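You operate a simulated robot arm through the tools that you are given. There is no shell and no other tool. Be economical: measure what you need, move in short steps, check, and stop when the job is done.

You are at the controls of a simulated robot arm. One attempt, no reset.

TASK
Raise the table leaf, slide its bar out and move both green bottles on to it. Set down upright: green bottle.
Where things are to end (x, y in the base frame): green bottle within 6 cm of [43, 19]; green bottle within 6 cm of [50, 25].

The check looks at the end state, three seconds after you hand in, the way a careful person would. Anything else that was tipped, shoved, dropped, spilled or broken makes it a failure.

THE ROBOT
A 6-joint arm with a two-finger parallel gripper, fixed in place. Base frame: the origin is at the foot of the arm, x ahead of it, y to its left, z up. Readings come in cm, rad, newtons and seconds.
With the tool pointing down near the work surface it reaches from about 28 to 74 cm from the base axis. Its first joint turns from -1.152 to 1.152 rad. Payload 2.45 kg.
The TCP is the grasp point between the finger pads, 2.4 cm short of the fingertips. In the tool frame z runs along the fingers and y along their closing line. The gripper opens to 6.8 cm. The fingers are 1.7 cm wide and 1 cm thick; the gripper's body (4 by 7 cm) begins 4.1 cm behind the TCP.
Orientation is told as [roll, pitch, yaw] about the base's x, y, z axes, in that order, counted from this pose: with the fingers straight down and closing along the base's y, the tool's x points along the base's -x, its y along +y and its z along -z.

THE INTERFACE
- The arm moves only by the tool drive_tool. Its argument "moves" is a list of rows, each an object of numbers (a shift or turn left out is 0, a gripper value left out holds the last): "grip": the gripper command, from -1 (shut) to 1 (fully open), values between in proportion; "tx", "ty", "tz": the shift along the base's x, y, z in units of 20 mm (1.0 is 20 mm); "ax", "ay", "az": the turn, a rotation vector about the base's x, y, z in units of 6 degrees (1.0 is 6 degrees). In form: [{"grip": .., "tx": .., "ty": .., "tz": .., "ax": .., "ay": .., "az": ..}, ...]. A call has 1 to 12 rows; each row shifts and turns the commanded pose from where the row before left it. A call with a number of a shift or a turn outside -1 to 1 is refused whole. A row lasts 0.2 s, in which the tool goes at most 5 cm and 0.15 rad; a call with a longer step from one row to the next is refused whole, and so is a gripper value outside its range. A pose out of reach is approached as far as the arm can. The call stops where the force on the tool passes 50 N (or 10 N more than at its start, if that is more) or the arm is blocked; 0.2 s more then pass. Each finger travels about 10.8 cm/s and halts on what it meets, pressing with about 44 N; the grip force reading is that of the motor and also rises with nothing between the fingers. The clock runs only during rows and for 0.2 s after the last one: add rows that do not move to give the fingers time. The reply holds the time, the measured pose of the TCP, the force on the tool along the base axes, the opening and the grip force, in the units named above and with some noise, with the torque about the TCP (base axes, N m) and any sound that the robot's microphone picked up.
- Cameras (640 x 400 px; columns grow to the right, rows downward): "scene" is fixed at [15.7, 42.63, 143.68]; the picture's right is [-0.72, -0.69, 0.00], its down [-0.55, 0.58, -0.59] and it looks along [0.41, -0.43, -0.80] (base axes); focal length 330 px, centre (320, 200). "wrist" rides on the gripper at [8.4, 1.1, -7.5] in the tool frame; the picture's right is [-0.13, 0.99, 0.00], its down [-0.60, -0.08, -0.79] and it looks along [-0.79, -0.10, 0.61] (tool axes); focal length 251 px, centre (320, 200).
- snapshot(camera): a new picture of that camera. The clock stands still meanwhile.
- point_at(camera, pixels): for up to 12 pixels [column, row] of the newest picture of that camera ("zoom" is the newest enlarged one), the place [x, y, z] in the base frame of the surface seen there, good to about 0.2 cm. The clock stands still meanwhile.
- zoom(camera, box): a new picture of the part [left, top, right, bottom] of that camera's present view, enlarged. The clock stands still meanwhile.
- sign_off(): hands the job in; it is judged then, once.

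Work in short steps. Measure before you move; look again where a grasp or a placing could have gone wrong, and mend it. You have 80 turns and 46 pictures in all, those below and enlarged ones among them. Open the gripper and draw the arm clear of the work before you hand the job in, unless the task says otherwise; then end with one line.

The tools are called as a command line: name --argument value ..., lists and objects as JSON in quotes. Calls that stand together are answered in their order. drive_tool: Moves the arm, as the interface text tells. Its arguments: {"type":"object","properties":{"moves":{"type":"array","items":{"type":"object","properties":{"grip":{"type":"number"},"tx":{"type":"number"},"ty":{"type":"number"},"tz":{"type":"number"},"ax":{"type":"number"},"ay":{"type":"number"},"az":{"type":"number"}}}}},"required":["moves"]} The other tools are called the same way: snapshot (camera) takes a picture; point_at (camera, pixels) gives the place of the surface under pixels of a picture; zoom (camera, box) takes an enlarged picture of a part of a camera's view; sign_off () hands the job in.

At the start:

```text
clock: 0.0
position: [43.57, -0.5, 106.71]
tcp_rot: [0.002, 0.001, 0.002]
force: [-0.5, -0.6, -0.2]
ft_torque: [0.02, 0.0, -0.01]
finger_gap: 6.78
finger_force: 0.0
```

scene: 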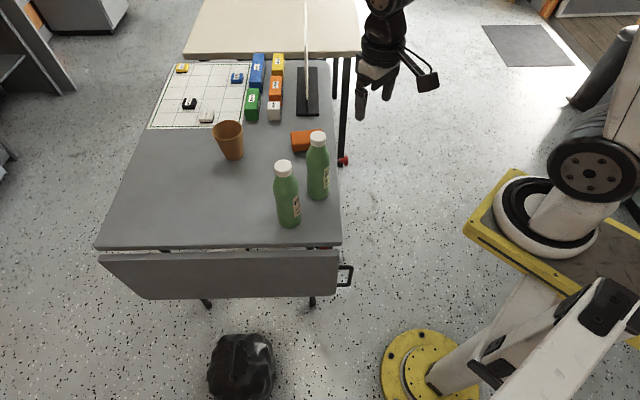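
wrist: 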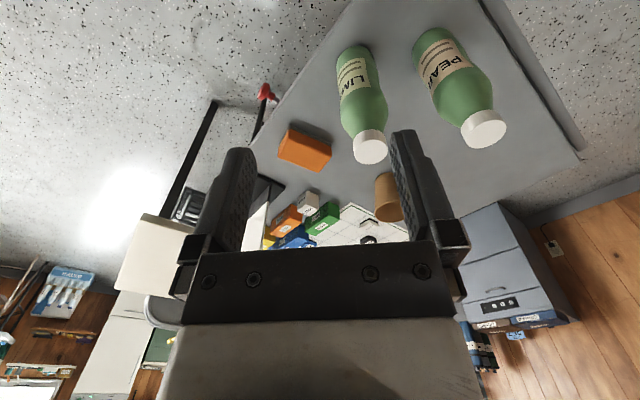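

I'll measure the table, leaf, handle and bottles in the scene picture first: leaf spans (100,255)-(338,298), the handle is at (345,275), bottle caps at (282,166) and (318,138).

zoom --camera "scene" --box '[80, 120, 370, 310]'

point_at --camera "scene" --pixels '[[97, 245], [338, 242], [102, 258], [337, 254], [140, 298], [337, 294], [349, 267], [349, 285], [282, 164], [318, 137], [289, 226], [319, 197]]'

```text
2.11 times, centred on (225, 215) of scene
```

zoom: 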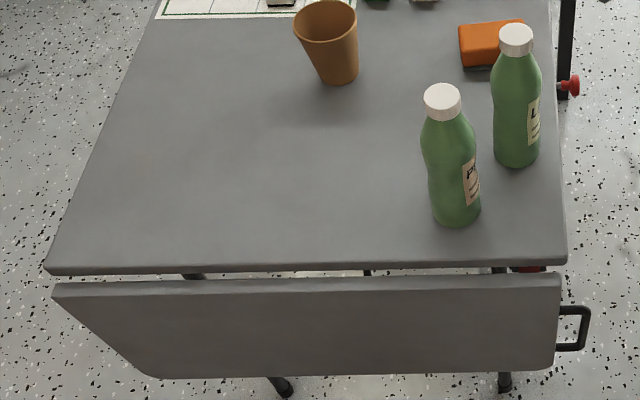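

```text
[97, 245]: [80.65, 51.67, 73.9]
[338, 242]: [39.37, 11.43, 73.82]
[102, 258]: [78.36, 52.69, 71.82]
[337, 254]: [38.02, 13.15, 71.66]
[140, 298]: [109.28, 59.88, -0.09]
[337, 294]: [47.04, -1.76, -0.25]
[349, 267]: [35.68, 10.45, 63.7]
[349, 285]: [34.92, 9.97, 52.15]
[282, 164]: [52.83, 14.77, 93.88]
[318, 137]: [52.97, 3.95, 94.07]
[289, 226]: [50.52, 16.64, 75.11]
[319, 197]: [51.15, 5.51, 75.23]
```

The handle is on the leaf's near end, and there are red bits at (343,160) and (320,246). I'll look closer at those.

zoom --camera "scene" --box '[270, 140, 370, 203]'

zoom --camera "scene" --box '[260, 230, 370, 310]'

point_at --camera "scene" --pixels '[[343, 160], [347, 160], [340, 163], [320, 244], [321, 242], [336, 256], [336, 280], [332, 289], [338, 265], [338, 284], [353, 276], [341, 267]]'

```text
6.35 times, centred on (320, 172) of scene
```

zoom: 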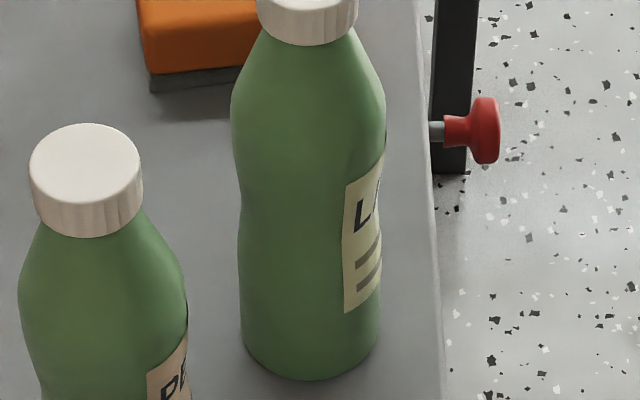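

```text
5.00 times, centred on (315, 270) of scene
```

zoom: 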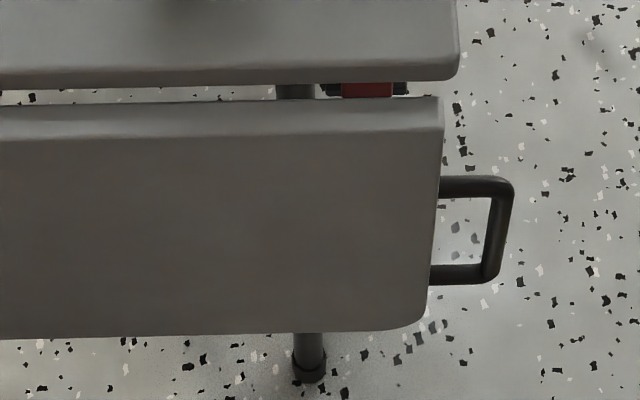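

```text
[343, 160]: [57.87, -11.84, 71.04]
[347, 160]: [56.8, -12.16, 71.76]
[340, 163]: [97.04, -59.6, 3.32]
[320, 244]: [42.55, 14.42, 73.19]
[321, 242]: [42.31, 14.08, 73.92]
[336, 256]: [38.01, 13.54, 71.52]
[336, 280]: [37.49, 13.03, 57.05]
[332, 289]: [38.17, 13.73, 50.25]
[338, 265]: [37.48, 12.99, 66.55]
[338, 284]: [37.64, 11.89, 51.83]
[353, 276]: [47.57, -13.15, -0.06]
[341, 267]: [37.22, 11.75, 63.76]
```

Red knob sits at the table's side at about (57.3,-12,71.5), presumably moving the support bar. Handle grip bar is around pixel (350,276); I measure it precisely, as well as the leaf's bottom corner.

zoom --camera "scene" --box '[330, 255, 362, 295]'

point_at --camera "scene" --pixels '[[350, 274], [351, 274], [350, 278], [350, 271], [345, 267], [345, 285], [335, 290], [331, 293], [52, 52], [330, 256], [250, 296], [250, 260]]'

```text
10.00 times, centred on (346, 275) of scene
```

zoom: 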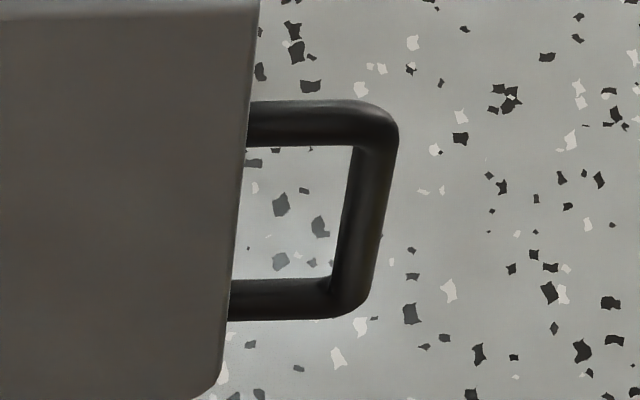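

```text
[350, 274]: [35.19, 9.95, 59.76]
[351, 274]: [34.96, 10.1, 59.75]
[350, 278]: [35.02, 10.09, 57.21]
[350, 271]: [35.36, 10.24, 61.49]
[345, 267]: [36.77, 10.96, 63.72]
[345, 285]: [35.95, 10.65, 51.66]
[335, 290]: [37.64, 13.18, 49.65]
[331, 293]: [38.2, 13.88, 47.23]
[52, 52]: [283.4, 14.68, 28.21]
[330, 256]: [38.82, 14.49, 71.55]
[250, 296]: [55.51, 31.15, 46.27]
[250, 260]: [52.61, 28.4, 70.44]
```

Bar centre ≈ (35.4, 9.8), z 53–62.5; leaf ~25 cm tall, edge direction ≈44.2°. I'll pinch the bar along the edge direction, with the tool tilted 45° in from the outside. First a waypoint outside the leaf with yaw −45.8°.

drive_tool --moves '[{"grip": 1, "tx": -0.65, "ty": 0.94, "tz": -0.5, "az": -0.636}, {"tx": -0.65, "ty": 0.94, "tz": -0.5, "az": -0.636}, {"tx": -0.65, "ty": 0.94, "tz": -0.5, "az": -0.636}, {"tx": -0.65, "ty": 0.94, "tz": -0.5, "az": -0.636}, {"tx": -0.65, "ty": 0.94, "tz": -0.5, "az": -0.636}, {"tx": -0.65, "ty": 0.94, "tz": -0.5, "az": -0.636}, {"tx": -0.65, "ty": 0.94, "tz": -0.5, "az": -0.636}, {"tx": -0.65, "ty": 0.94, "tz": -0.5, "az": -0.636}, {"tx": -0.65, "ty": 0.94, "tz": -0.5, "az": -0.636}, {"tx": -0.65, "ty": 0.94, "tz": -0.5, "az": -0.636}, {"tx": -0.65, "ty": 0.94, "tz": -0.5, "az": -0.636}, {"tx": -0.65, "ty": 0.94, "tz": -0.5, "az": -0.636}]'

```text
clock: 2.6
position: [27.87, 22.07, 94.6]
tcp_rot: [0.002, -0.002, -0.801]
force: [1.1, 0.1, -0.4]
ft_torque: [0.05, 0.03, -0.02]
finger_gap: 6.79
finger_force: 0.1
```

Reached. Now tilt 45° and descend outside the leaf toward the standoff.

drive_tool --moves '[{"ax": -0.672, "ay": -0.653, "tz": -0.9, "tx": 0.0, "ty": 0.1}, {"ax": -0.672, "ay": -0.653, "tz": -0.9}, {"ax": -0.672, "ay": -0.653, "tz": -0.9}, {"ax": -0.672, "ay": -0.653, "tz": -0.9}, {"ax": -0.672, "ay": -0.653, "tz": -0.9}, {"ax": -0.672, "ay": -0.653, "tz": -0.9}, {"ax": -0.672, "ay": -0.653, "tz": -0.9}, {"ax": -0.672, "ay": -0.653, "tz": -0.9}, {"tz": -0.9, "ty": -0.3}, {"tz": -0.9, "ty": -0.3}, {"tz": -0.9, "ty": -0.3}, {"tz": -0.9, "ty": -0.3}]'

snapshot --camera "wrist"

snapshot --camera "scene"

```text
clock: 5.2
position: [37.44, 23.64, 76.2]
tcp_rot: [-0.007, -0.786, -0.796]
force: [0.4, -0.1, -0.9]
ft_torque: [-0.01, 0.02, -0.04]
finger_gap: 6.78
finger_force: 0.2
out of reach, approached as far as the arm can: row 4, 5, 6, 7, 8, 9, 10, 11, 12
```

```text
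39 pictures are left
```

wrist: 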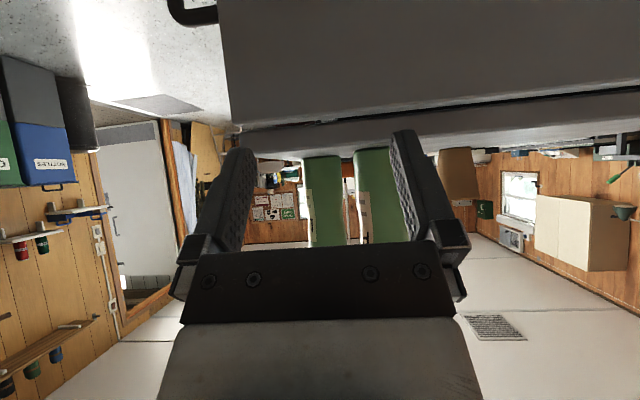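

```text
38 pictures are left
```

scene: 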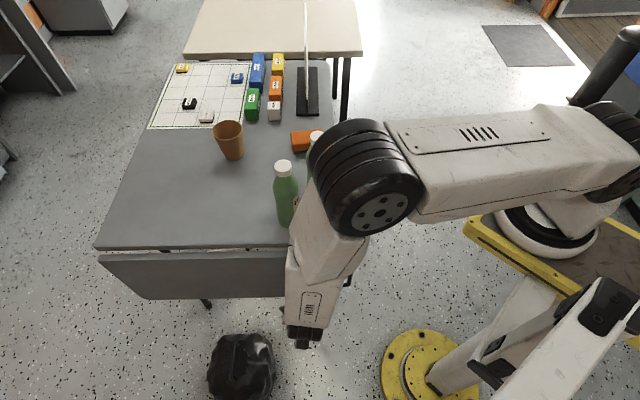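

The 45° inward tilt puts the wrist too close to the base (arm stopped at x=37.4). Better plan: pinch the handle's upper rod (parallel to the hinge, at z≈63) from above with fingers closing across the leaf, so the rod can turn in the pads. First untilt and rise.

drive_tool --moves '[{"tz": 0.8}, {"ax": 0.672, "ay": 0.653, "tz": 0.9}, {"ax": 0.672, "ay": 0.653, "tz": 0.9}, {"ax": 0.672, "ay": 0.653, "tz": 0.9}, {"ax": 0.672, "ay": 0.653, "tz": 0.9}, {"ax": 0.672, "ay": 0.653, "tz": 0.9}, {"ax": 0.672, "ay": 0.653, "tz": 0.9}, {"ax": 0.672, "ay": 0.653, "tz": 0.9}, {"ax": 0.672, "ay": 0.653, "tz": 0.9}, {}]'

```text
clock: 7.4
position: [37.44, 23.7, 92.27]
tcp_rot: [0.001, 0.001, -0.8]
force: [0.6, 0.2, 0.3]
ft_torque: [0.0, 0.04, 0.02]
finger_gap: 6.79
finger_force: 0.1
```

Now yaw by +90° to close across the leaf, moving above the handle at z≈92.

drive_tool --moves '[{"grip": 0.4, "tx": -0.13, "ty": -0.63, "az": 1}, {"tx": -0.13, "ty": -0.63, "az": 1}, {"tx": -0.13, "ty": -0.63, "az": 1}, {"tx": -0.13, "ty": -0.63, "az": 1}, {"tx": -0.13, "ty": -0.63, "az": 1}, {"tx": -0.13, "ty": -0.63, "az": 1}, {"tx": -0.13, "ty": -0.63, "az": 1}, {"tx": -0.13, "ty": -0.63, "az": 1}, {"tx": -0.13, "ty": -0.63, "az": 1}, {"tx": -0.13, "ty": -0.63, "az": 1}, {"tx": -0.13, "ty": -0.63, "az": 1}, {"tx": -0.13, "ty": -0.63, "az": 1}]'

drive_tool --moves '[{"az": 1}, {"az": 1}, {"az": 1, "tz": -0.5}, {"ax": 0.58, "ay": -0.597, "tz": -1}, {"ax": 0.58, "ay": -0.597, "tz": -1}, {"ax": 0.58, "ay": -0.597, "tz": -1}, {"tz": -1}, {"tz": -1}, {"tz": -1}, {"tz": -1}, {}]'

snapshot --camera "wrist"

```text
clock: 10.0
position: [34.17, 8.66, 92.23]
tcp_rot: [0.0, -0.001, 0.46]
force: [-0.3, 0.2, -0.3]
ft_torque: [-0.04, 0.04, 0.0]
finger_gap: 4.73
finger_force: 0.0
```

```text
clock: 12.4
position: [34.45, 9.37, 84.5]
tcp_rot: [0.045, -0.051, 0.768]
force: [-0.3, -0.3, -0.2]
ft_torque: [0.0, 0.01, -0.03]
finger_gap: 4.77
finger_force: 0.0
out of reach, approached as far as the arm can: row 4, 5, 6, 7, 8, 10
```

```text
37 pictures are left
```

wrist: 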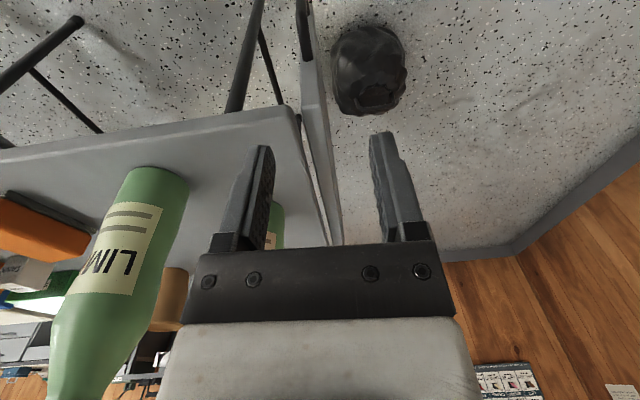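

Tilt is limited to ~4° here, as the wrist gets too near the base. I'll try descending with this small tilt at u≈−4 (35.5, 9.65) to z 76 and look.

drive_tool --moves '[{"tx": 0.5, "ty": 0.14}, {"tz": -0.8}, {"tz": -0.8}, {"tz": -0.8}, {"tz": -0.8}, {"tz": -0.8}, {}]'

snapshot --camera "wrist"

snapshot --camera "scene"

```text
clock: 14.0
position: [37.97, 11.27, 78.04]
tcp_rot: [0.045, -0.051, 0.77]
force: [0.1, 0.6, -0.3]
ft_torque: [0.01, -0.01, 0.0]
finger_gap: 4.77
finger_force: 0.0
out of reach, approached as far as the arm can: row 3, 4, 5, 6
```

```text
36 pictures are left
```

wrist: 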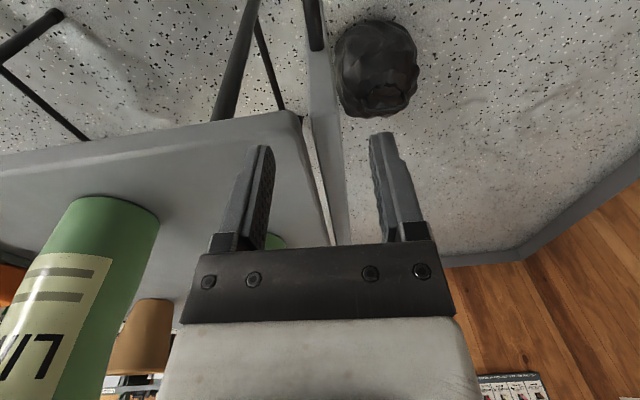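

```text
35 pictures are left
```

scene: 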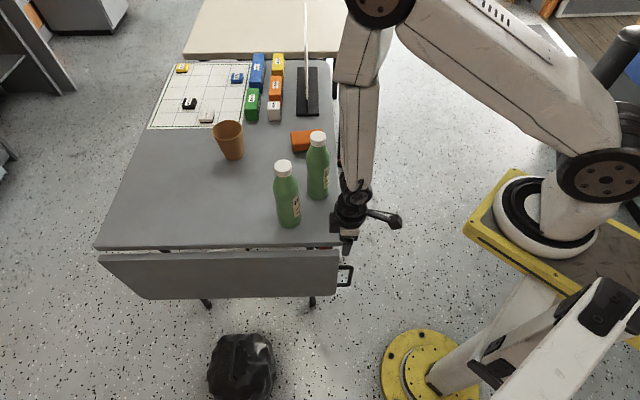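

The limit is that the tool cannot bend outward of the forearm, so leaning the tool the other way (top of tool toward −n, beside the table side) should be reachable. Tilt 22° about the edge direction, moving to a pre-grasp beside the table at (39.3,7.0,78).

drive_tool --moves '[{"tx": 0.1, "ty": -0.4, "tz": 0.5}, {"tx": 0.1, "ty": -0.4, "ax": 0.526, "ay": 0.511}, {"tx": 0.1, "ty": -0.4, "ax": 0.526, "ay": 0.511}, {"tx": 0.1, "ty": -0.4, "ax": 0.526, "ay": 0.511}, {"tx": 0.1, "ty": -0.3, "ax": 0.526, "ay": 0.511}, {"tx": 0.1, "ty": -0.23, "ax": 0.526, "ay": 0.511}, {"tz": -0.25}, {"tz": -0.25}, {}]'

snapshot --camera "wrist"

point_at --camera "scene" --pixels '[[337, 235], [336, 225], [337, 258], [335, 270], [352, 272], [345, 267]]'

```text
clock: 16.0
position: [39.13, 7.02, 78.08]
tcp_rot: [0.422, -0.05, 0.752]
force: [0.1, -0.5, 0.3]
ft_torque: [0.02, 0.03, -0.01]
finger_gap: 4.74
finger_force: 0.0
```

```text
34 pictures are left
```

wrist: 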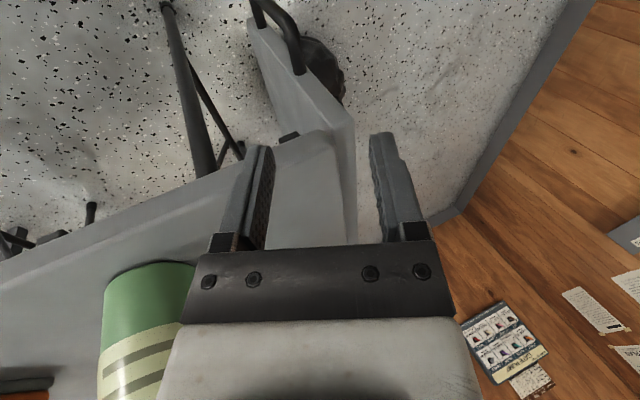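

```text
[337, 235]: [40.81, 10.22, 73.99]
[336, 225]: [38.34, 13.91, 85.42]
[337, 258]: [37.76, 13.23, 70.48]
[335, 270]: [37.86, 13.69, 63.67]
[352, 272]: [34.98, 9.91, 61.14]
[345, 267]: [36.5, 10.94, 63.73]
```

Reached. The wrist camera sees the handle at (275,35); I measure its rod and the leaf/table ends from here.

zoom --camera "wrist" --box '[220, 0, 380, 100]'

point_at --camera "wrist" --pixels '[[297, 62], [299, 70], [295, 45], [275, 10], [290, 25], [262, 20], [350, 130], [352, 200], [330, 120], [260, 50]]'

```text
4.00 times, centred on (300, 50) of wrist
```

zoom: 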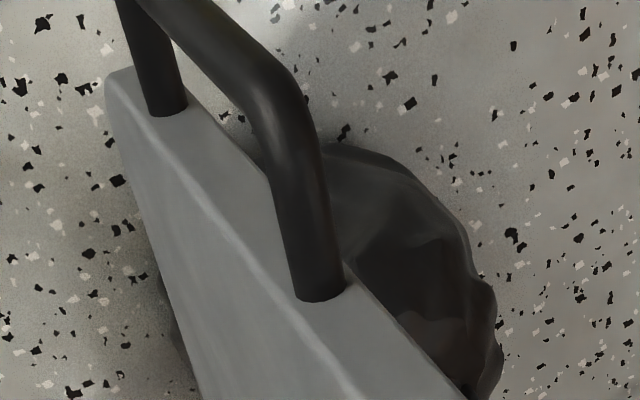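

```text
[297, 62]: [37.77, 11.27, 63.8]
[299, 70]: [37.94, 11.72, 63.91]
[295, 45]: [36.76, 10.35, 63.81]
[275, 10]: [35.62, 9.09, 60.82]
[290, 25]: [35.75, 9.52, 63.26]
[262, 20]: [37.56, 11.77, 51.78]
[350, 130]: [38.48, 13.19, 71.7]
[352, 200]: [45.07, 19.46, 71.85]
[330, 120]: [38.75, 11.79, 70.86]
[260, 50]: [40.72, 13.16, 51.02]
```

Rod centre ≈ u −2.65, n 1.25, z 63.2 → TCP target (36.6,10.5,63.2). Descend beside the table, then along the tool axis to straddle the rod.

drive_tool --moves '[{"tx": -0.05, "ty": 0.083, "tz": -0.76}, {"tx": -0.05, "ty": 0.083, "tz": -0.76}, {"tx": -0.05, "ty": 0.083, "tz": -0.76}, {"tx": -0.05, "ty": 0.083, "tz": -0.76}, {"tx": -0.05, "ty": 0.083, "tz": -0.76}, {"tx": -0.167, "ty": 0.219, "tz": -0.608}, {"tx": -0.167, "ty": 0.219, "tz": -0.608}, {"tx": -0.167, "ty": 0.219, "tz": -0.608}, {}]'

snapshot --camera "wrist"

```text
clock: 17.2
position: [38.92, 7.91, 70.73]
tcp_rot: [0.424, -0.057, 0.75]
force: [-5.1, -5.0, 18.5]
ft_torque: [0.0, -0.84, -0.25]
finger_gap: 4.74
finger_force: 0.1
stopped in row 6: the force on the tool passed its limit at 68 N (the readings are from after the stop); the commanded pose is now the measured one
```

```text
32 pictures are left
```

wrist: 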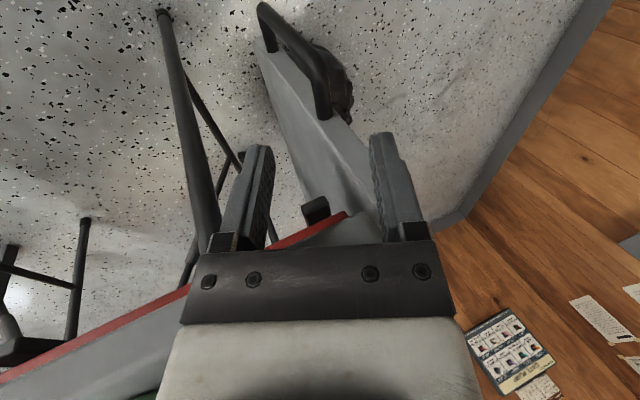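

Contact: up-force ~18 N at about (42.5,7,74), i.e. the gripper body's inner corner caught the tabletop's side edge. I back up a bit and measure the table side line and the red strip.

drive_tool --moves '[{"tx": -0.2, "ty": -0.2, "tz": 0.6}, {"tx": -0.2, "ty": -0.2, "tz": 0.6}, {"tz": 0.5}, {}]'

snapshot --camera "wrist"

point_at --camera "scene" --pixels '[[339, 225], [340, 205], [340, 195], [339, 180], [339, 170]]'

```text
clock: 18.2
position: [38.07, 7.02, 74.15]
tcp_rot: [0.423, -0.051, 0.751]
force: [0.1, 0.0, -0.3]
ft_torque: [-0.01, 0.0, 0.0]
finger_gap: 4.74
finger_force: 0.0
```

```text
31 pictures are left
```

wrist: 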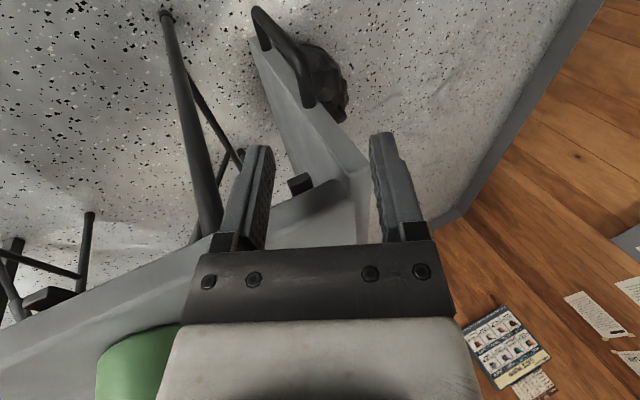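

```text
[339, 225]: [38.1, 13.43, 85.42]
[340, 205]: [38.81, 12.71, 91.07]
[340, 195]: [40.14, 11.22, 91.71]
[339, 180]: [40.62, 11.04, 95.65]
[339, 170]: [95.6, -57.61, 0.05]
```

Clear now. I measure the tabletop's side from this wrist picture.

point_at --camera "wrist" --pixels '[[20, 330], [100, 300], [170, 270], [290, 220], [330, 205], [170, 256], [100, 285], [300, 182], [310, 90], [350, 150], [290, 200], [340, 185]]'

zoom --camera "wrist" --box '[220, 100, 420, 225]'

```text
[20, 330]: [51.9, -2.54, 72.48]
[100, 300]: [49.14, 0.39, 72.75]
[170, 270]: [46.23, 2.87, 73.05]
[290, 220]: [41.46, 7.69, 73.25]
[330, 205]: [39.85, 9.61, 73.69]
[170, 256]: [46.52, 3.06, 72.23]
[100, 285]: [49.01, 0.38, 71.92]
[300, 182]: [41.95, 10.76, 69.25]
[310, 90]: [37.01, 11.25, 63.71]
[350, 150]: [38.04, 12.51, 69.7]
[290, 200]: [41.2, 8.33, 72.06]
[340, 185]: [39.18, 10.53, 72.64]
```

```text
3.20 times, centred on (320, 162) of wrist
```

zoom: 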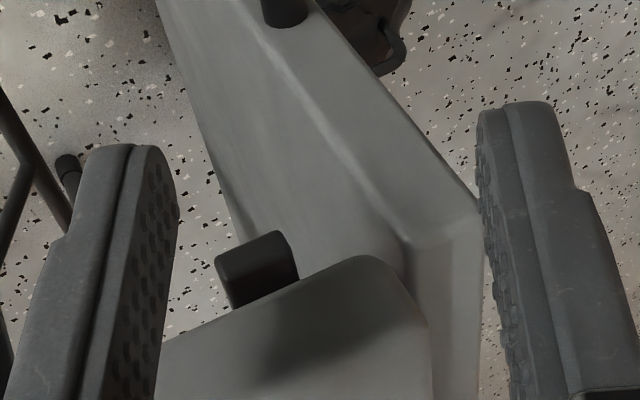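

Table side lies at x+y≈49.4 and the leaf end at ≈49.7, so the body needs to lean outward more. I add tilt (to ~6° outward, ~28° along n) and check it's reachable, staying clear; then measure the handle again.

drive_tool --moves '[{"tx": 0.1, "ty": -0.6, "ax": 0.47, "ay": 0.47}, {"tx": 0.1, "ty": -0.4, "ax": 0.35, "ay": -0.35}, {}]'

zoom --camera "wrist" --box '[220, 0, 380, 100]'

```text
clock: 19.0
position: [38.58, 5.12, 74.08]
tcp_rot: [0.496, -0.103, 0.747]
force: [0.2, 0.3, -0.4]
ft_torque: [0.02, 0.01, -0.02]
finger_gap: 4.75
finger_force: 0.1
```

```text
4.00 times, centred on (300, 50) of wrist
```

zoom: 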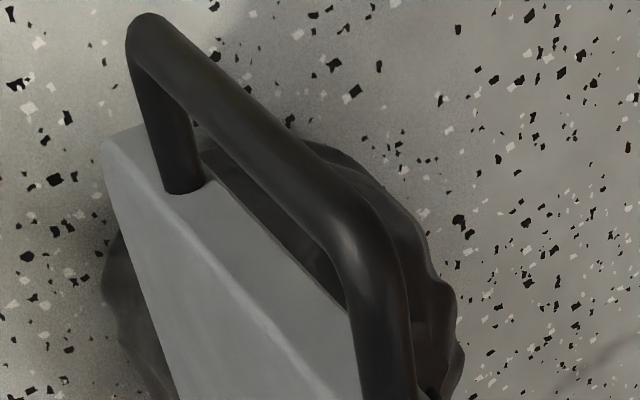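

Reachable. Measuring handle points in this zoom.

point_at --camera "zoom" --pixels '[[200, 65], [240, 110], [290, 165], [330, 205], [352, 235], [370, 280], [385, 330], [390, 380], [360, 330], [405, 330], [270, 165], [175, 130]]'

```text
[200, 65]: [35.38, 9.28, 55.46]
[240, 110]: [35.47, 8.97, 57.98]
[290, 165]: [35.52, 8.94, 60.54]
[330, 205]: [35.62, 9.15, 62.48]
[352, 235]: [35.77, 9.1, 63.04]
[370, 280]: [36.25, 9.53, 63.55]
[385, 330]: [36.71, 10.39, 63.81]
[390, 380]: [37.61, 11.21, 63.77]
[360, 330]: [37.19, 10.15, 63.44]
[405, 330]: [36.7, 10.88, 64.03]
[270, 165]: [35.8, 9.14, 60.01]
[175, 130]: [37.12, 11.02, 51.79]
```

Bar centre at u'≈31.95, rod centre n'≈−18.65, z≈63.25. TCP target (36.93,10.15,63.75); approach along the tool axis.

drive_tool --moves '[{"tx": 0.087, "ty": 0.31, "tz": -0.55}, {"tx": 0.087, "ty": 0.31, "tz": -0.55}, {"tx": 0.087, "ty": 0.31, "tz": -0.55}, {"tx": -0.216, "ty": 0.318, "tz": -0.7}, {"tx": -0.216, "ty": 0.318, "tz": -0.7}, {"tx": -0.216, "ty": 0.318, "tz": -0.7}, {"tx": -0.216, "ty": 0.318, "tz": -0.7}, {"tx": -0.216, "ty": 0.318, "tz": -0.7}, {}]'

snapshot --camera "wrist"

```text
clock: 19.9
position: [39.14, 6.89, 70.84]
tcp_rot: [0.495, -0.107, 0.744]
force: [-8.0, -11.4, 21.2]
ft_torque: [0.22, -1.15, -0.55]
finger_gap: 4.77
finger_force: 0.0
stopped in row 4: the force on the tool passed its limit at 90 N (the readings are from after the stop); the commanded pose is now the measured one
```

```text
28 pictures are left
```

wrist: 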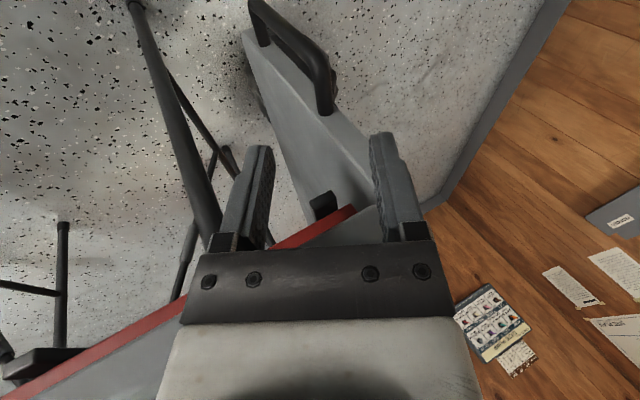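

Contact again at (43.4,6.3,73.9): the body is about 2.6 cm half-wide. I'll back out, check whether the table has shifted (and what that red strip is), while leaning further: ~45° along n and ~16° outward.

drive_tool --moves '[{"tx": -0.5, "ty": -0.5, "tz": 0.4}, {"tx": -0.1, "ty": -0.6, "tz": 0.8}, {"tx": 0.1, "ty": -0.6, "tz": 0.8, "ax": 0.67, "ay": 0.67}, {"tx": 0.1, "ty": -0.5, "tz": 0.4, "ax": 0.67, "ay": 0.67}, {"tx": 0.1, "ty": -0.2, "ax": 0.67, "ay": 0.67}, {"ax": 0.59, "ay": -0.59}, {"ax": 0.59, "ay": -0.59}, {}]'

snapshot --camera "wrist"

snapshot --camera "scene"

```text
clock: 21.7
position: [38.61, 2.16, 75.5]
tcp_rot: [0.804, -0.266, 0.715]
force: [-0.9, 0.0, 0.5]
ft_torque: [0.0, 0.02, 0.0]
finger_gap: 4.75
finger_force: 0.0
```

```text
27 pictures are left
```

wrist: 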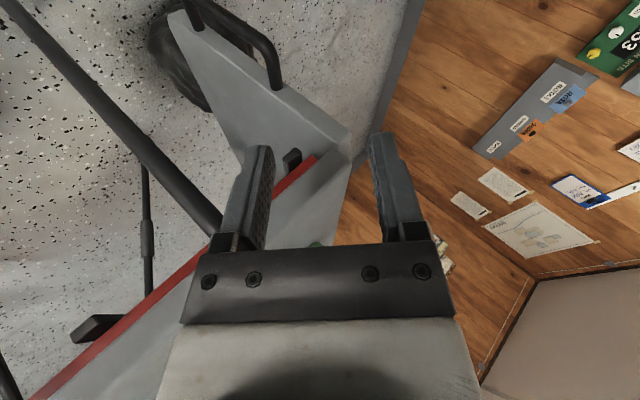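

```text
26 pictures are left
```

scene: 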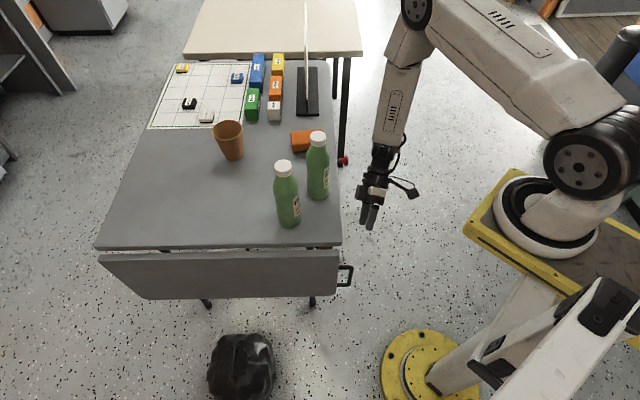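

The table has not moved; the red strip is the support bar under its side edge. This leaned pose is reachable. I align the finger closing line, then approach along the tool axis d=(−.33,.66,−.67) to (36.97,9.79,63.8).

drive_tool --moves '[{"tx": 0.13, "ty": 0.29, "tz": -0.79, "ax": -0.23, "ay": 0.457, "az": -0.462}, {"tx": 0.13, "ty": 0.29, "tz": -0.79, "ax": -0.23, "ay": 0.457, "az": -0.462}, {"tx": 0.13, "ty": 0.29, "tz": -0.79}, {"tx": 0.13, "ty": 0.29, "tz": -0.79}, {"tx": -0.267, "ty": 0.53, "tz": -0.536}, {"tx": -0.267, "ty": 0.53, "tz": -0.536}, {"tx": -0.267, "ty": 0.53, "tz": -0.536}, {}]'

snapshot --camera "wrist"

```text
clock: 23.5
position: [37.94, 7.74, 66.12]
tcp_rot: [0.827, -0.16, 0.613]
force: [0.8, 0.9, -0.7]
ft_torque: [-0.02, 0.0, 0.0]
finger_gap: 4.76
finger_force: 0.1
```

```text
25 pictures are left
```

wrist: 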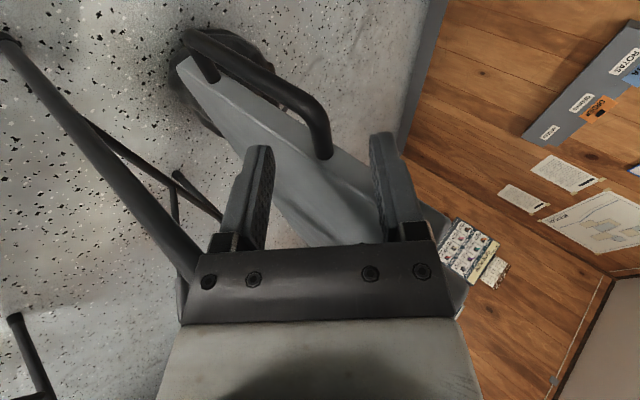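

No contact, and the rod sits between the fingers at (322,140). Advance the last 3 cm.

drive_tool --moves '[{"tx": -0.24, "ty": 0.51, "tz": -0.58}, {"tx": -0.24, "ty": 0.51, "tz": -0.58}, {}]'

snapshot --camera "wrist"

```text
clock: 24.3
position: [37.0, 9.73, 63.77]
tcp_rot: [0.827, -0.161, 0.612]
force: [0.3, -0.3, 0.6]
ft_torque: [-0.02, 0.02, -0.04]
finger_gap: 4.75
finger_force: 0.1
```

```text
24 pictures are left
```

wrist: 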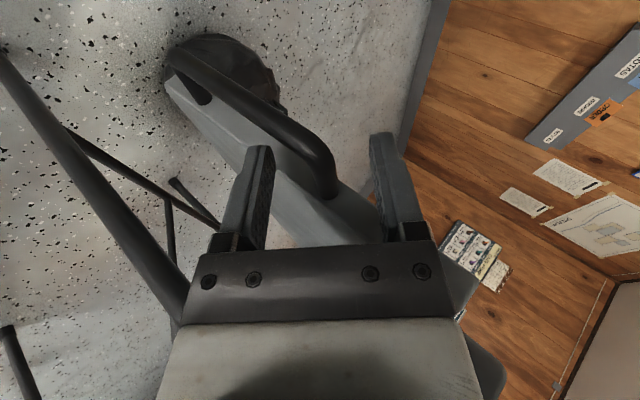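

Rod is between the pads. Close the gripper.

drive_tool --moves '[{"grip": -1}, {"grip": -1}, {"grip": -1}, {"grip": -1}]'

```text
clock: 25.3
position: [37.32, 9.73, 63.88]
tcp_rot: [0.827, -0.161, 0.61]
force: [15.0, 13.7, -2.6]
ft_torque: [0.28, -0.61, 0.44]
finger_gap: 1.49
finger_force: 35.0
```

Gripped (gap 1.49 cm). Swing the leaf by a first ~20°: outward 3 cm along n and up 0.76 cm, checking force.

drive_tool --moves '[{"tx": -0.26, "ty": 0.28, "tz": 0.03}, {"tx": -0.26, "ty": 0.27, "tz": 0.07, "ax": 0.2, "ay": 0.2}, {"tx": -0.26, "ty": 0.26, "tz": 0.12, "ax": 0.2, "ay": 0.2}, {"tx": -0.26, "ty": 0.26, "tz": 0.16, "ax": 0.2, "ay": 0.2}, {}]'

zoom --camera "scene" --box '[80, 180, 400, 380]'

```text
clock: 26.5
position: [35.54, 11.91, 64.47]
tcp_rot: [0.91, -0.154, 0.597]
force: [30.8, 4.8, -4.9]
ft_torque: [0.7, -0.58, -0.07]
finger_gap: 1.21
finger_force: 32.1
```

```text
2.00 times, centred on (240, 280) of scene
```

zoom: 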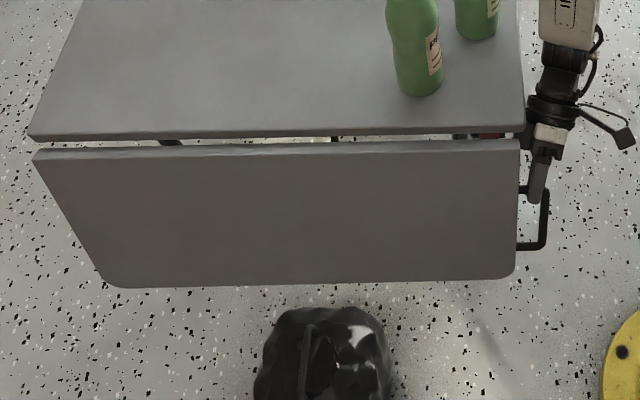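

The leaf swings. Side force 25 N along +u'; I'll relax that. Measure the leaf's plane for the hinge.

point_at --camera "zoom" --pixels '[[300, 150], [300, 160], [300, 280], [300, 270], [300, 215], [500, 275], [505, 155], [522, 200], [543, 215]]'

```text
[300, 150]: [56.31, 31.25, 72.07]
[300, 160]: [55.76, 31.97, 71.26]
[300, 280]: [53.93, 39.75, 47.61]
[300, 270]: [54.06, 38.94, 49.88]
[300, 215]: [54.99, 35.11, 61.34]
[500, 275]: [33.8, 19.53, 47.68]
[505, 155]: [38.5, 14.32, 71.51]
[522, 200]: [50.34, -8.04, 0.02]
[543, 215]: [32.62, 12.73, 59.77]
```

Hinge fits at n'≈−19.2, z≈71.85; leaf is at ~17°. Continue along the arc to ~36°, easing the side load.

drive_tool --moves '[{"tx": -0.22, "ty": 0.34, "tz": 0.17}, {"tx": -0.22, "ty": 0.32, "tz": 0.23, "ax": 0.25, "ay": 0.25}, {"tx": -0.22, "ty": 0.3, "tz": 0.29, "ax": 0.25, "ay": 0.25}, {}]'

```text
clock: 27.2
position: [34.53, 13.05, 65.21]
tcp_rot: [0.944, -0.138, 0.588]
force: [4.0, -16.0, -4.0]
ft_torque: [1.07, 0.72, -0.15]
finger_gap: 1.19
finger_force: 32.8
stopped in row 3: the force on the tool passed its limit at 62 N (the readings are from after the stop); the commanded pose is now the measured one
```

Stopped at 62 N; likely the fingers bind between the bar and the leaf end. Look.

snapshot --camera "wrist"

zoom --camera "scene" --box '[300, 230, 380, 310]'

```text
22 pictures are left
```

wrist: 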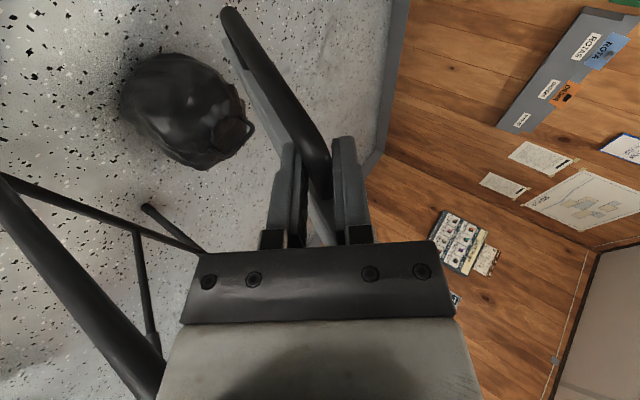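

```text
5.00 times, centred on (340, 270) of scene
```

zoom: 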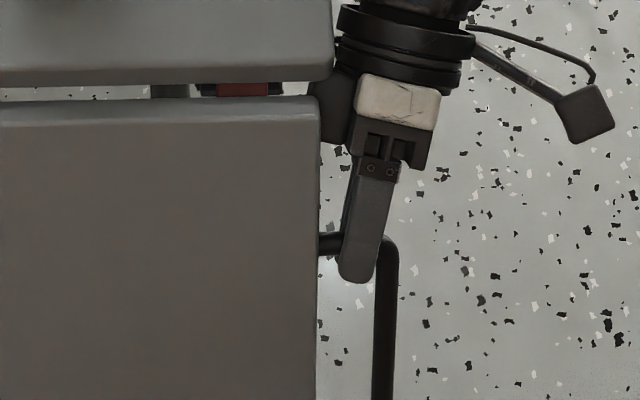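

The fingers sit fine between bar and leaf end, but the wrist ring at (340,40) is right at the table's side edge. Shift 0.4 cm outward and lean 3° more, then continue the arc.

drive_tool --moves '[{"tx": -0.14, "ty": -0.1}, {"ax": 0.35, "ay": -0.35}, {"tx": -0.2, "ty": 0.2, "tz": 0.2}, {"tx": -0.2, "ty": 0.2, "tz": 0.22}, {"tx": -0.2, "ty": 0.2, "tz": 0.25}, {}]'

```text
clock: 28.0
position: [34.55, 12.79, 65.23]
tcp_rot: [0.939, -0.185, 0.573]
force: [4.0, -2.5, -8.0]
ft_torque: [0.14, 1.0, -0.18]
finger_gap: 1.19
finger_force: 32.6
stopped in row 3: the force on the tool passed its limit at 62 N (the readings are from after the stop); the commanded pose is now the measured one
```

Still blocked. The dark housing at zoom (335,110) may be catching under the table edge or leaf end; measure it.

zoom --camera "scene" --box '[310, 225, 370, 285]'

point_at --camera "scene" --pixels '[[336, 247], [338, 249], [340, 254], [342, 258], [339, 246], [341, 242], [342, 236], [352, 250], [348, 262], [352, 280], [334, 251], [341, 279]]'

```text
6.67 times, centred on (340, 255) of scene
```

zoom: 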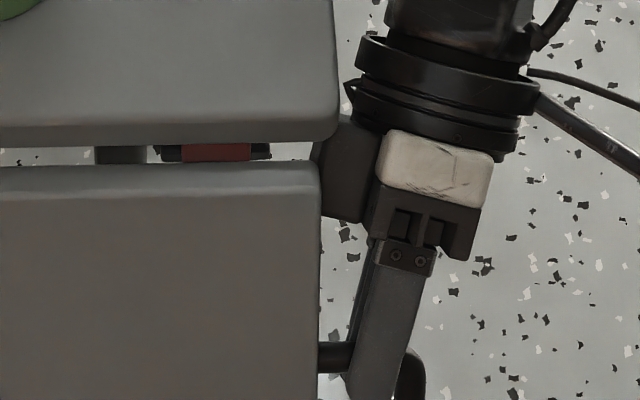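

```text
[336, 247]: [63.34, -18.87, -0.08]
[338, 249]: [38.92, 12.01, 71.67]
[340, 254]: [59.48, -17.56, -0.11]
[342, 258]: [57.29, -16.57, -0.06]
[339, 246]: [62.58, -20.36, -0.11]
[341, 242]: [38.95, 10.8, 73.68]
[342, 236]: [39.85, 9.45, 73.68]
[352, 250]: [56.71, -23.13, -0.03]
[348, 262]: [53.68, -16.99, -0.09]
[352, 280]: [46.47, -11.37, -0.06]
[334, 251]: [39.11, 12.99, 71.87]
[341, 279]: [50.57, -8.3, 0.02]
```

point_at referred to the older full picture; use the zoom picture.

point_at --camera "zoom" --pixels '[[322, 165], [335, 180], [350, 205], [345, 140], [352, 95], [365, 50], [430, 160], [318, 150], [385, 215], [370, 300], [355, 370], [332, 100]]'

```text
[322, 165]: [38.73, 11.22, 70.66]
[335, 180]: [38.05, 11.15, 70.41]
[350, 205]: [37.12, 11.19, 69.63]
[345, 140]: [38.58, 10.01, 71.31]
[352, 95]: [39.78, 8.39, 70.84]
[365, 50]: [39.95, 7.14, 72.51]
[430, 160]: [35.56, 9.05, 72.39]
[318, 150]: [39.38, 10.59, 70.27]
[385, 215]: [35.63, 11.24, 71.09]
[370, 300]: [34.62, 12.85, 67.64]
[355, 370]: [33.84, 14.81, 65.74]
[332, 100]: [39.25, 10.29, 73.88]
```

The housing's inner edge is at x+y≈49.95 (u' 35.3), wedged beyond the table (34.9) and leaf end (35.15). I'll loosen to a cage (gap ~2; lower finger carries the rod), lean 4° more, shift out 0.3 cm and continue.

drive_tool --moves '[{"grip": -0.45}, {"tx": -0.12, "ty": -0.12, "ax": 0.25, "ay": -0.25}, {"ax": 0.25, "ay": -0.25}, {"tx": -0.2, "ty": 0.2, "tz": 0.2}, {"tx": -0.2, "ty": 0.2, "tz": 0.22}, {"tx": -0.2, "ty": 0.2, "tz": 0.25}, {}]'

zoom --camera "scene" --box '[300, 225, 380, 305]'

```text
clock: 29.6
position: [33.05, 13.81, 66.6]
tcp_rot: [0.957, -0.259, 0.575]
force: [6.8, -4.4, -18.8]
ft_torque: [-0.09, 0.05, -0.21]
finger_gap: 3.44
finger_force: 10.0
```

```text
5.00 times, centred on (340, 265) of scene
```

zoom: 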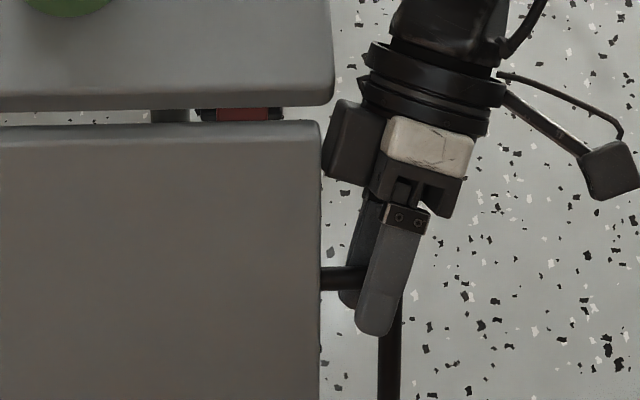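

Freed and lifting now; leaf weight ≈19 N rests on the lower finger. Continue up the arc.

drive_tool --moves '[{"grip": -0.7, "tx": -0.2, "ty": 0.19, "tz": 0.3}, {"tx": -0.19, "ty": 0.18, "tz": 0.34}, {"tx": -0.17, "ty": 0.17, "tz": 0.38}, {"tx": -0.14, "ty": 0.14, "tz": 0.4}, {}]'

zoom --camera "scene" --box '[220, 200, 400, 312]'

```text
clock: 30.8
position: [31.65, 15.24, 69.46]
tcp_rot: [0.958, -0.257, 0.574]
force: [7.5, -3.1, -20.2]
ft_torque: [-0.22, 0.17, -0.01]
finger_gap: 2.67
finger_force: 10.0
```

```text
3.56 times, centred on (310, 256) of scene
```

zoom: 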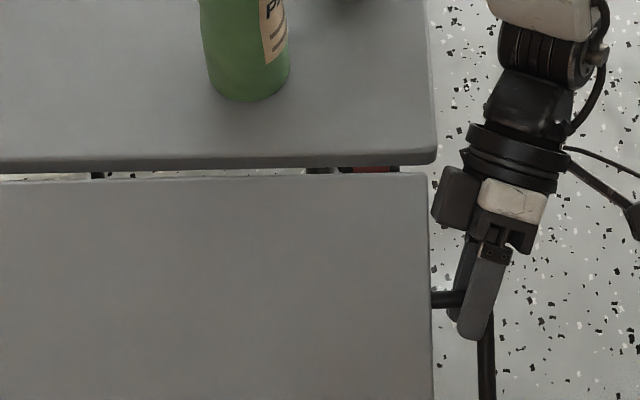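

Good, forces steady at ~20 N. Continue.

drive_tool --moves '[{"tx": -0.12, "ty": 0.12, "tz": 0.4}, {"tx": -0.1, "ty": 0.1, "tz": 0.4}, {"tx": -0.07, "ty": 0.07, "tz": 0.4}, {"tx": -0.04, "ty": 0.04, "tz": 0.4}, {}]'

zoom --camera "scene" --box '[220, 200, 400, 312]'

point_at --camera "zoom" --pixels '[[100, 200], [100, 300], [100, 390], [380, 200], [380, 300], [380, 390], [350, 155], [300, 120]]'

```text
clock: 32.0
position: [30.91, 15.81, 72.68]
tcp_rot: [0.95, -0.255, 0.576]
force: [6.4, -21.4, -21.9]
ft_torque: [-0.34, 0.18, -0.31]
finger_gap: 3.23
finger_force: 13.9
```

```text
3.56 times, centred on (310, 256) of scene
```

zoom: 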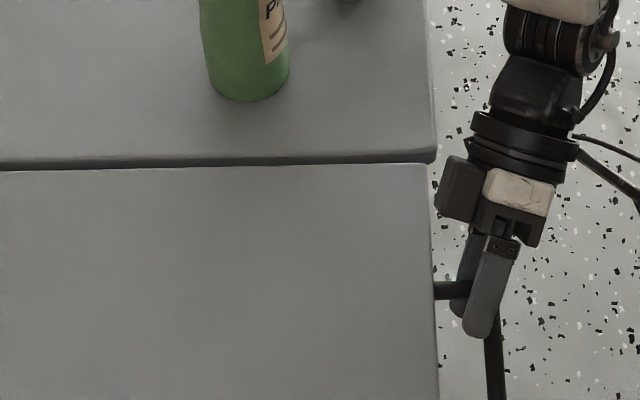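

```text
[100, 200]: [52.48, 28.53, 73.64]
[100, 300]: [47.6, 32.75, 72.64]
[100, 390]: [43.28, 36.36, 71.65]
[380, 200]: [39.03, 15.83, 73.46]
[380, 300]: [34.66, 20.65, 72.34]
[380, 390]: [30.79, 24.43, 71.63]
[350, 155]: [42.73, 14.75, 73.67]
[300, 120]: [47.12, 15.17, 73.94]
```

Leaf is ~9° below level. Raise a further 1.4 cm, easing slightly back along n.

drive_tool --moves '[{"tx": 0.0, "ty": -0.08, "tz": 0.25}, {"tx": 0.02, "ty": -0.06, "tz": 0.25}, {"tx": 0.04, "ty": -0.04, "tz": 0.2}, {}]'

zoom --camera "scene" --box '[220, 200, 400, 312]'

point_at --camera "zoom" --pixels '[[100, 200], [100, 300], [100, 390], [380, 200], [380, 300], [380, 390], [350, 155], [300, 120]]'

```text
clock: 33.0
position: [31.18, 15.45, 74.01]
tcp_rot: [0.954, -0.258, 0.574]
force: [7.6, -3.0, -26.9]
ft_torque: [-0.23, 0.16, -0.07]
finger_gap: 3.09
finger_force: 12.6
```

```text
3.56 times, centred on (310, 256) of scene
```

zoom: 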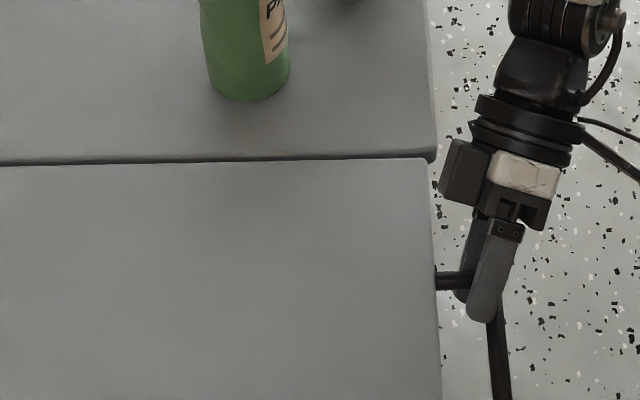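

```text
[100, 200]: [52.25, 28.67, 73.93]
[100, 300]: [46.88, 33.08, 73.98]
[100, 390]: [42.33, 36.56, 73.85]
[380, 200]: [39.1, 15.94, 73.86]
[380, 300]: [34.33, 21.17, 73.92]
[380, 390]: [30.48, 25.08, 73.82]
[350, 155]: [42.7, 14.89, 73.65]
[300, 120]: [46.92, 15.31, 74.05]
```

Leaf is now level (z 73.9). I test gently: raise 0.3 cm, then lower a bit and see whether the load vanishes (a latch or friction).

drive_tool --moves '[{"tz": 0.15}, {}, {"tz": -0.2}, {"tz": -0.2}, {"tz": -0.2}, {}]'

zoom --camera "scene" --box '[220, 200, 400, 312]'

point_at --camera "zoom" --pixels '[[100, 200], [100, 300], [100, 390], [380, 200], [380, 390]]'

```text
clock: 34.4
position: [31.17, 15.49, 73.27]
tcp_rot: [0.961, -0.259, 0.572]
force: [12.7, 8.5, 0.6]
ft_torque: [0.0, -0.01, -0.42]
finger_gap: 2.33
finger_force: 8.4
```

```text
3.56 times, centred on (310, 256) of scene
```

zoom: 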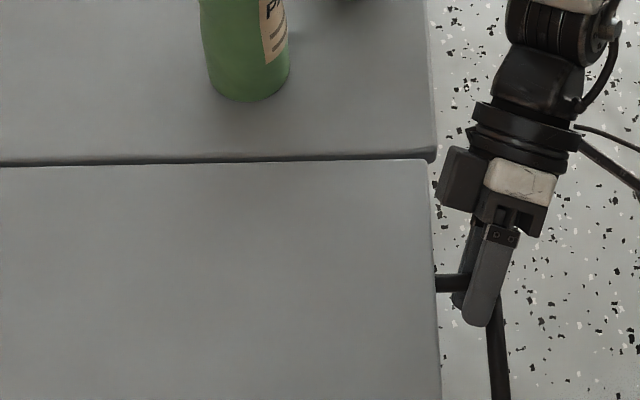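

```text
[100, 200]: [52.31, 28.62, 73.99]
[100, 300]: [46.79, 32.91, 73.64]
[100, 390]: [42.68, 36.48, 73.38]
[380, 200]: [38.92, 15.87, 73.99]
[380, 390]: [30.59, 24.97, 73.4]
```

Load on z vanished and the leaf is only ~2.5° low, suggesting a friction hinge. Lower a bit more to confirm it stays.

drive_tool --moves '[{"tz": -0.2, "tx": -0.04, "ty": -0.02}, {"tz": -0.2}, {}]'

zoom --camera "scene" --box '[220, 200, 400, 312]'

point_at --camera "zoom" --pixels '[[100, 200], [100, 300], [100, 390], [380, 200], [380, 390]]'

```text
clock: 35.2
position: [31.2, 15.47, 72.24]
tcp_rot: [0.956, -0.26, 0.571]
force: [16.6, 16.7, 2.5]
ft_torque: [0.06, -0.05, -0.69]
finger_gap: 2.15
finger_force: 6.9
```

```text
3.56 times, centred on (310, 256) of scene
```

zoom: 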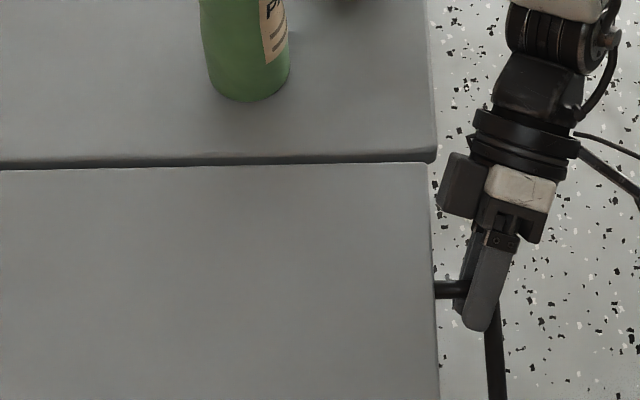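

```text
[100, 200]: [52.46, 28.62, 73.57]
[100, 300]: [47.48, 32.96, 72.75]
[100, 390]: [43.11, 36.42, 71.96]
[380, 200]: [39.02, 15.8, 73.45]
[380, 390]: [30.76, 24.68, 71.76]
```

The leaf moves with the tool at no load, since the hinge friction balances its weight. Raise back to level and open the fingers to let it stand by itself.

drive_tool --moves '[{"tz": 0.25, "tx": -0.05, "ty": -0.05}, {"tz": 0.25}, {"tz": 0.25}, {"tz": 0.22}, {"tz": 0.1}, {"grip": 0.2}, {}, {}]'

zoom --camera "scene" --box '[220, 200, 400, 312]'

point_at --camera "zoom" --pixels '[[100, 200], [100, 300], [100, 390], [380, 200], [380, 390]]'

```text
clock: 37.0
position: [30.91, 15.25, 74.56]
tcp_rot: [0.958, -0.257, 0.575]
force: [1.1, 0.7, -0.6]
ft_torque: [-0.02, -0.01, 0.01]
finger_gap: 4.07
finger_force: 0.1
```

```text
3.56 times, centred on (310, 256) of scene
```

zoom: 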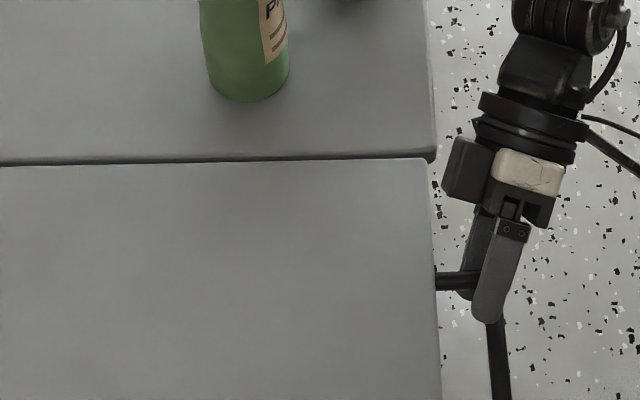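

```text
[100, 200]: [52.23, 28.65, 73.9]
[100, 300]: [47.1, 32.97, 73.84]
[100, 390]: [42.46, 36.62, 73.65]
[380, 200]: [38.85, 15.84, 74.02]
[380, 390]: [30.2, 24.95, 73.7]
```

Leaf stands level by itself, no load. Withdraw along the tool axis, then swing over toward the knob while standing the tool up.

drive_tool --moves '[{"tx": 0.32, "ty": -0.77, "tz": 0.56}, {"tx": 0.32, "ty": -0.77, "tz": 0.56}, {"tx": 0.32, "ty": -0.77, "tz": 0.56}, {"tx": 0.32, "ty": -0.77, "tz": 0.56}, {"tx": 0.32, "ty": -0.77, "tz": 0.56}, {"tx": 0.4, "ty": -0.9, "tz": 0.8}, {"tx": 0.8, "ty": -0.9, "ax": -0.6, "ay": -0.6}, {"tx": 0.8, "ty": -0.9, "ax": -0.6, "ay": -0.6}, {"tx": 0.8, "ty": -0.7, "ax": -0.6, "ay": -0.6}, {"tx": 0.8, "ty": -0.6, "ax": -0.6, "ay": -0.6}, {"tx": 0.8, "ty": -0.6, "ax": -0.6, "ay": -0.6}, {"tx": 0.8, "ty": -0.6, "ax": -0.6, "ay": -0.6, "grip": 0.6}]'

```text
clock: 39.6
position: [44.46, -2.86, 81.76]
tcp_rot: [0.404, -0.329, 0.738]
force: [0.3, -0.4, -0.4]
ft_torque: [-0.04, 0.02, 0.0]
finger_gap: 5.42
finger_force: 0.0
```

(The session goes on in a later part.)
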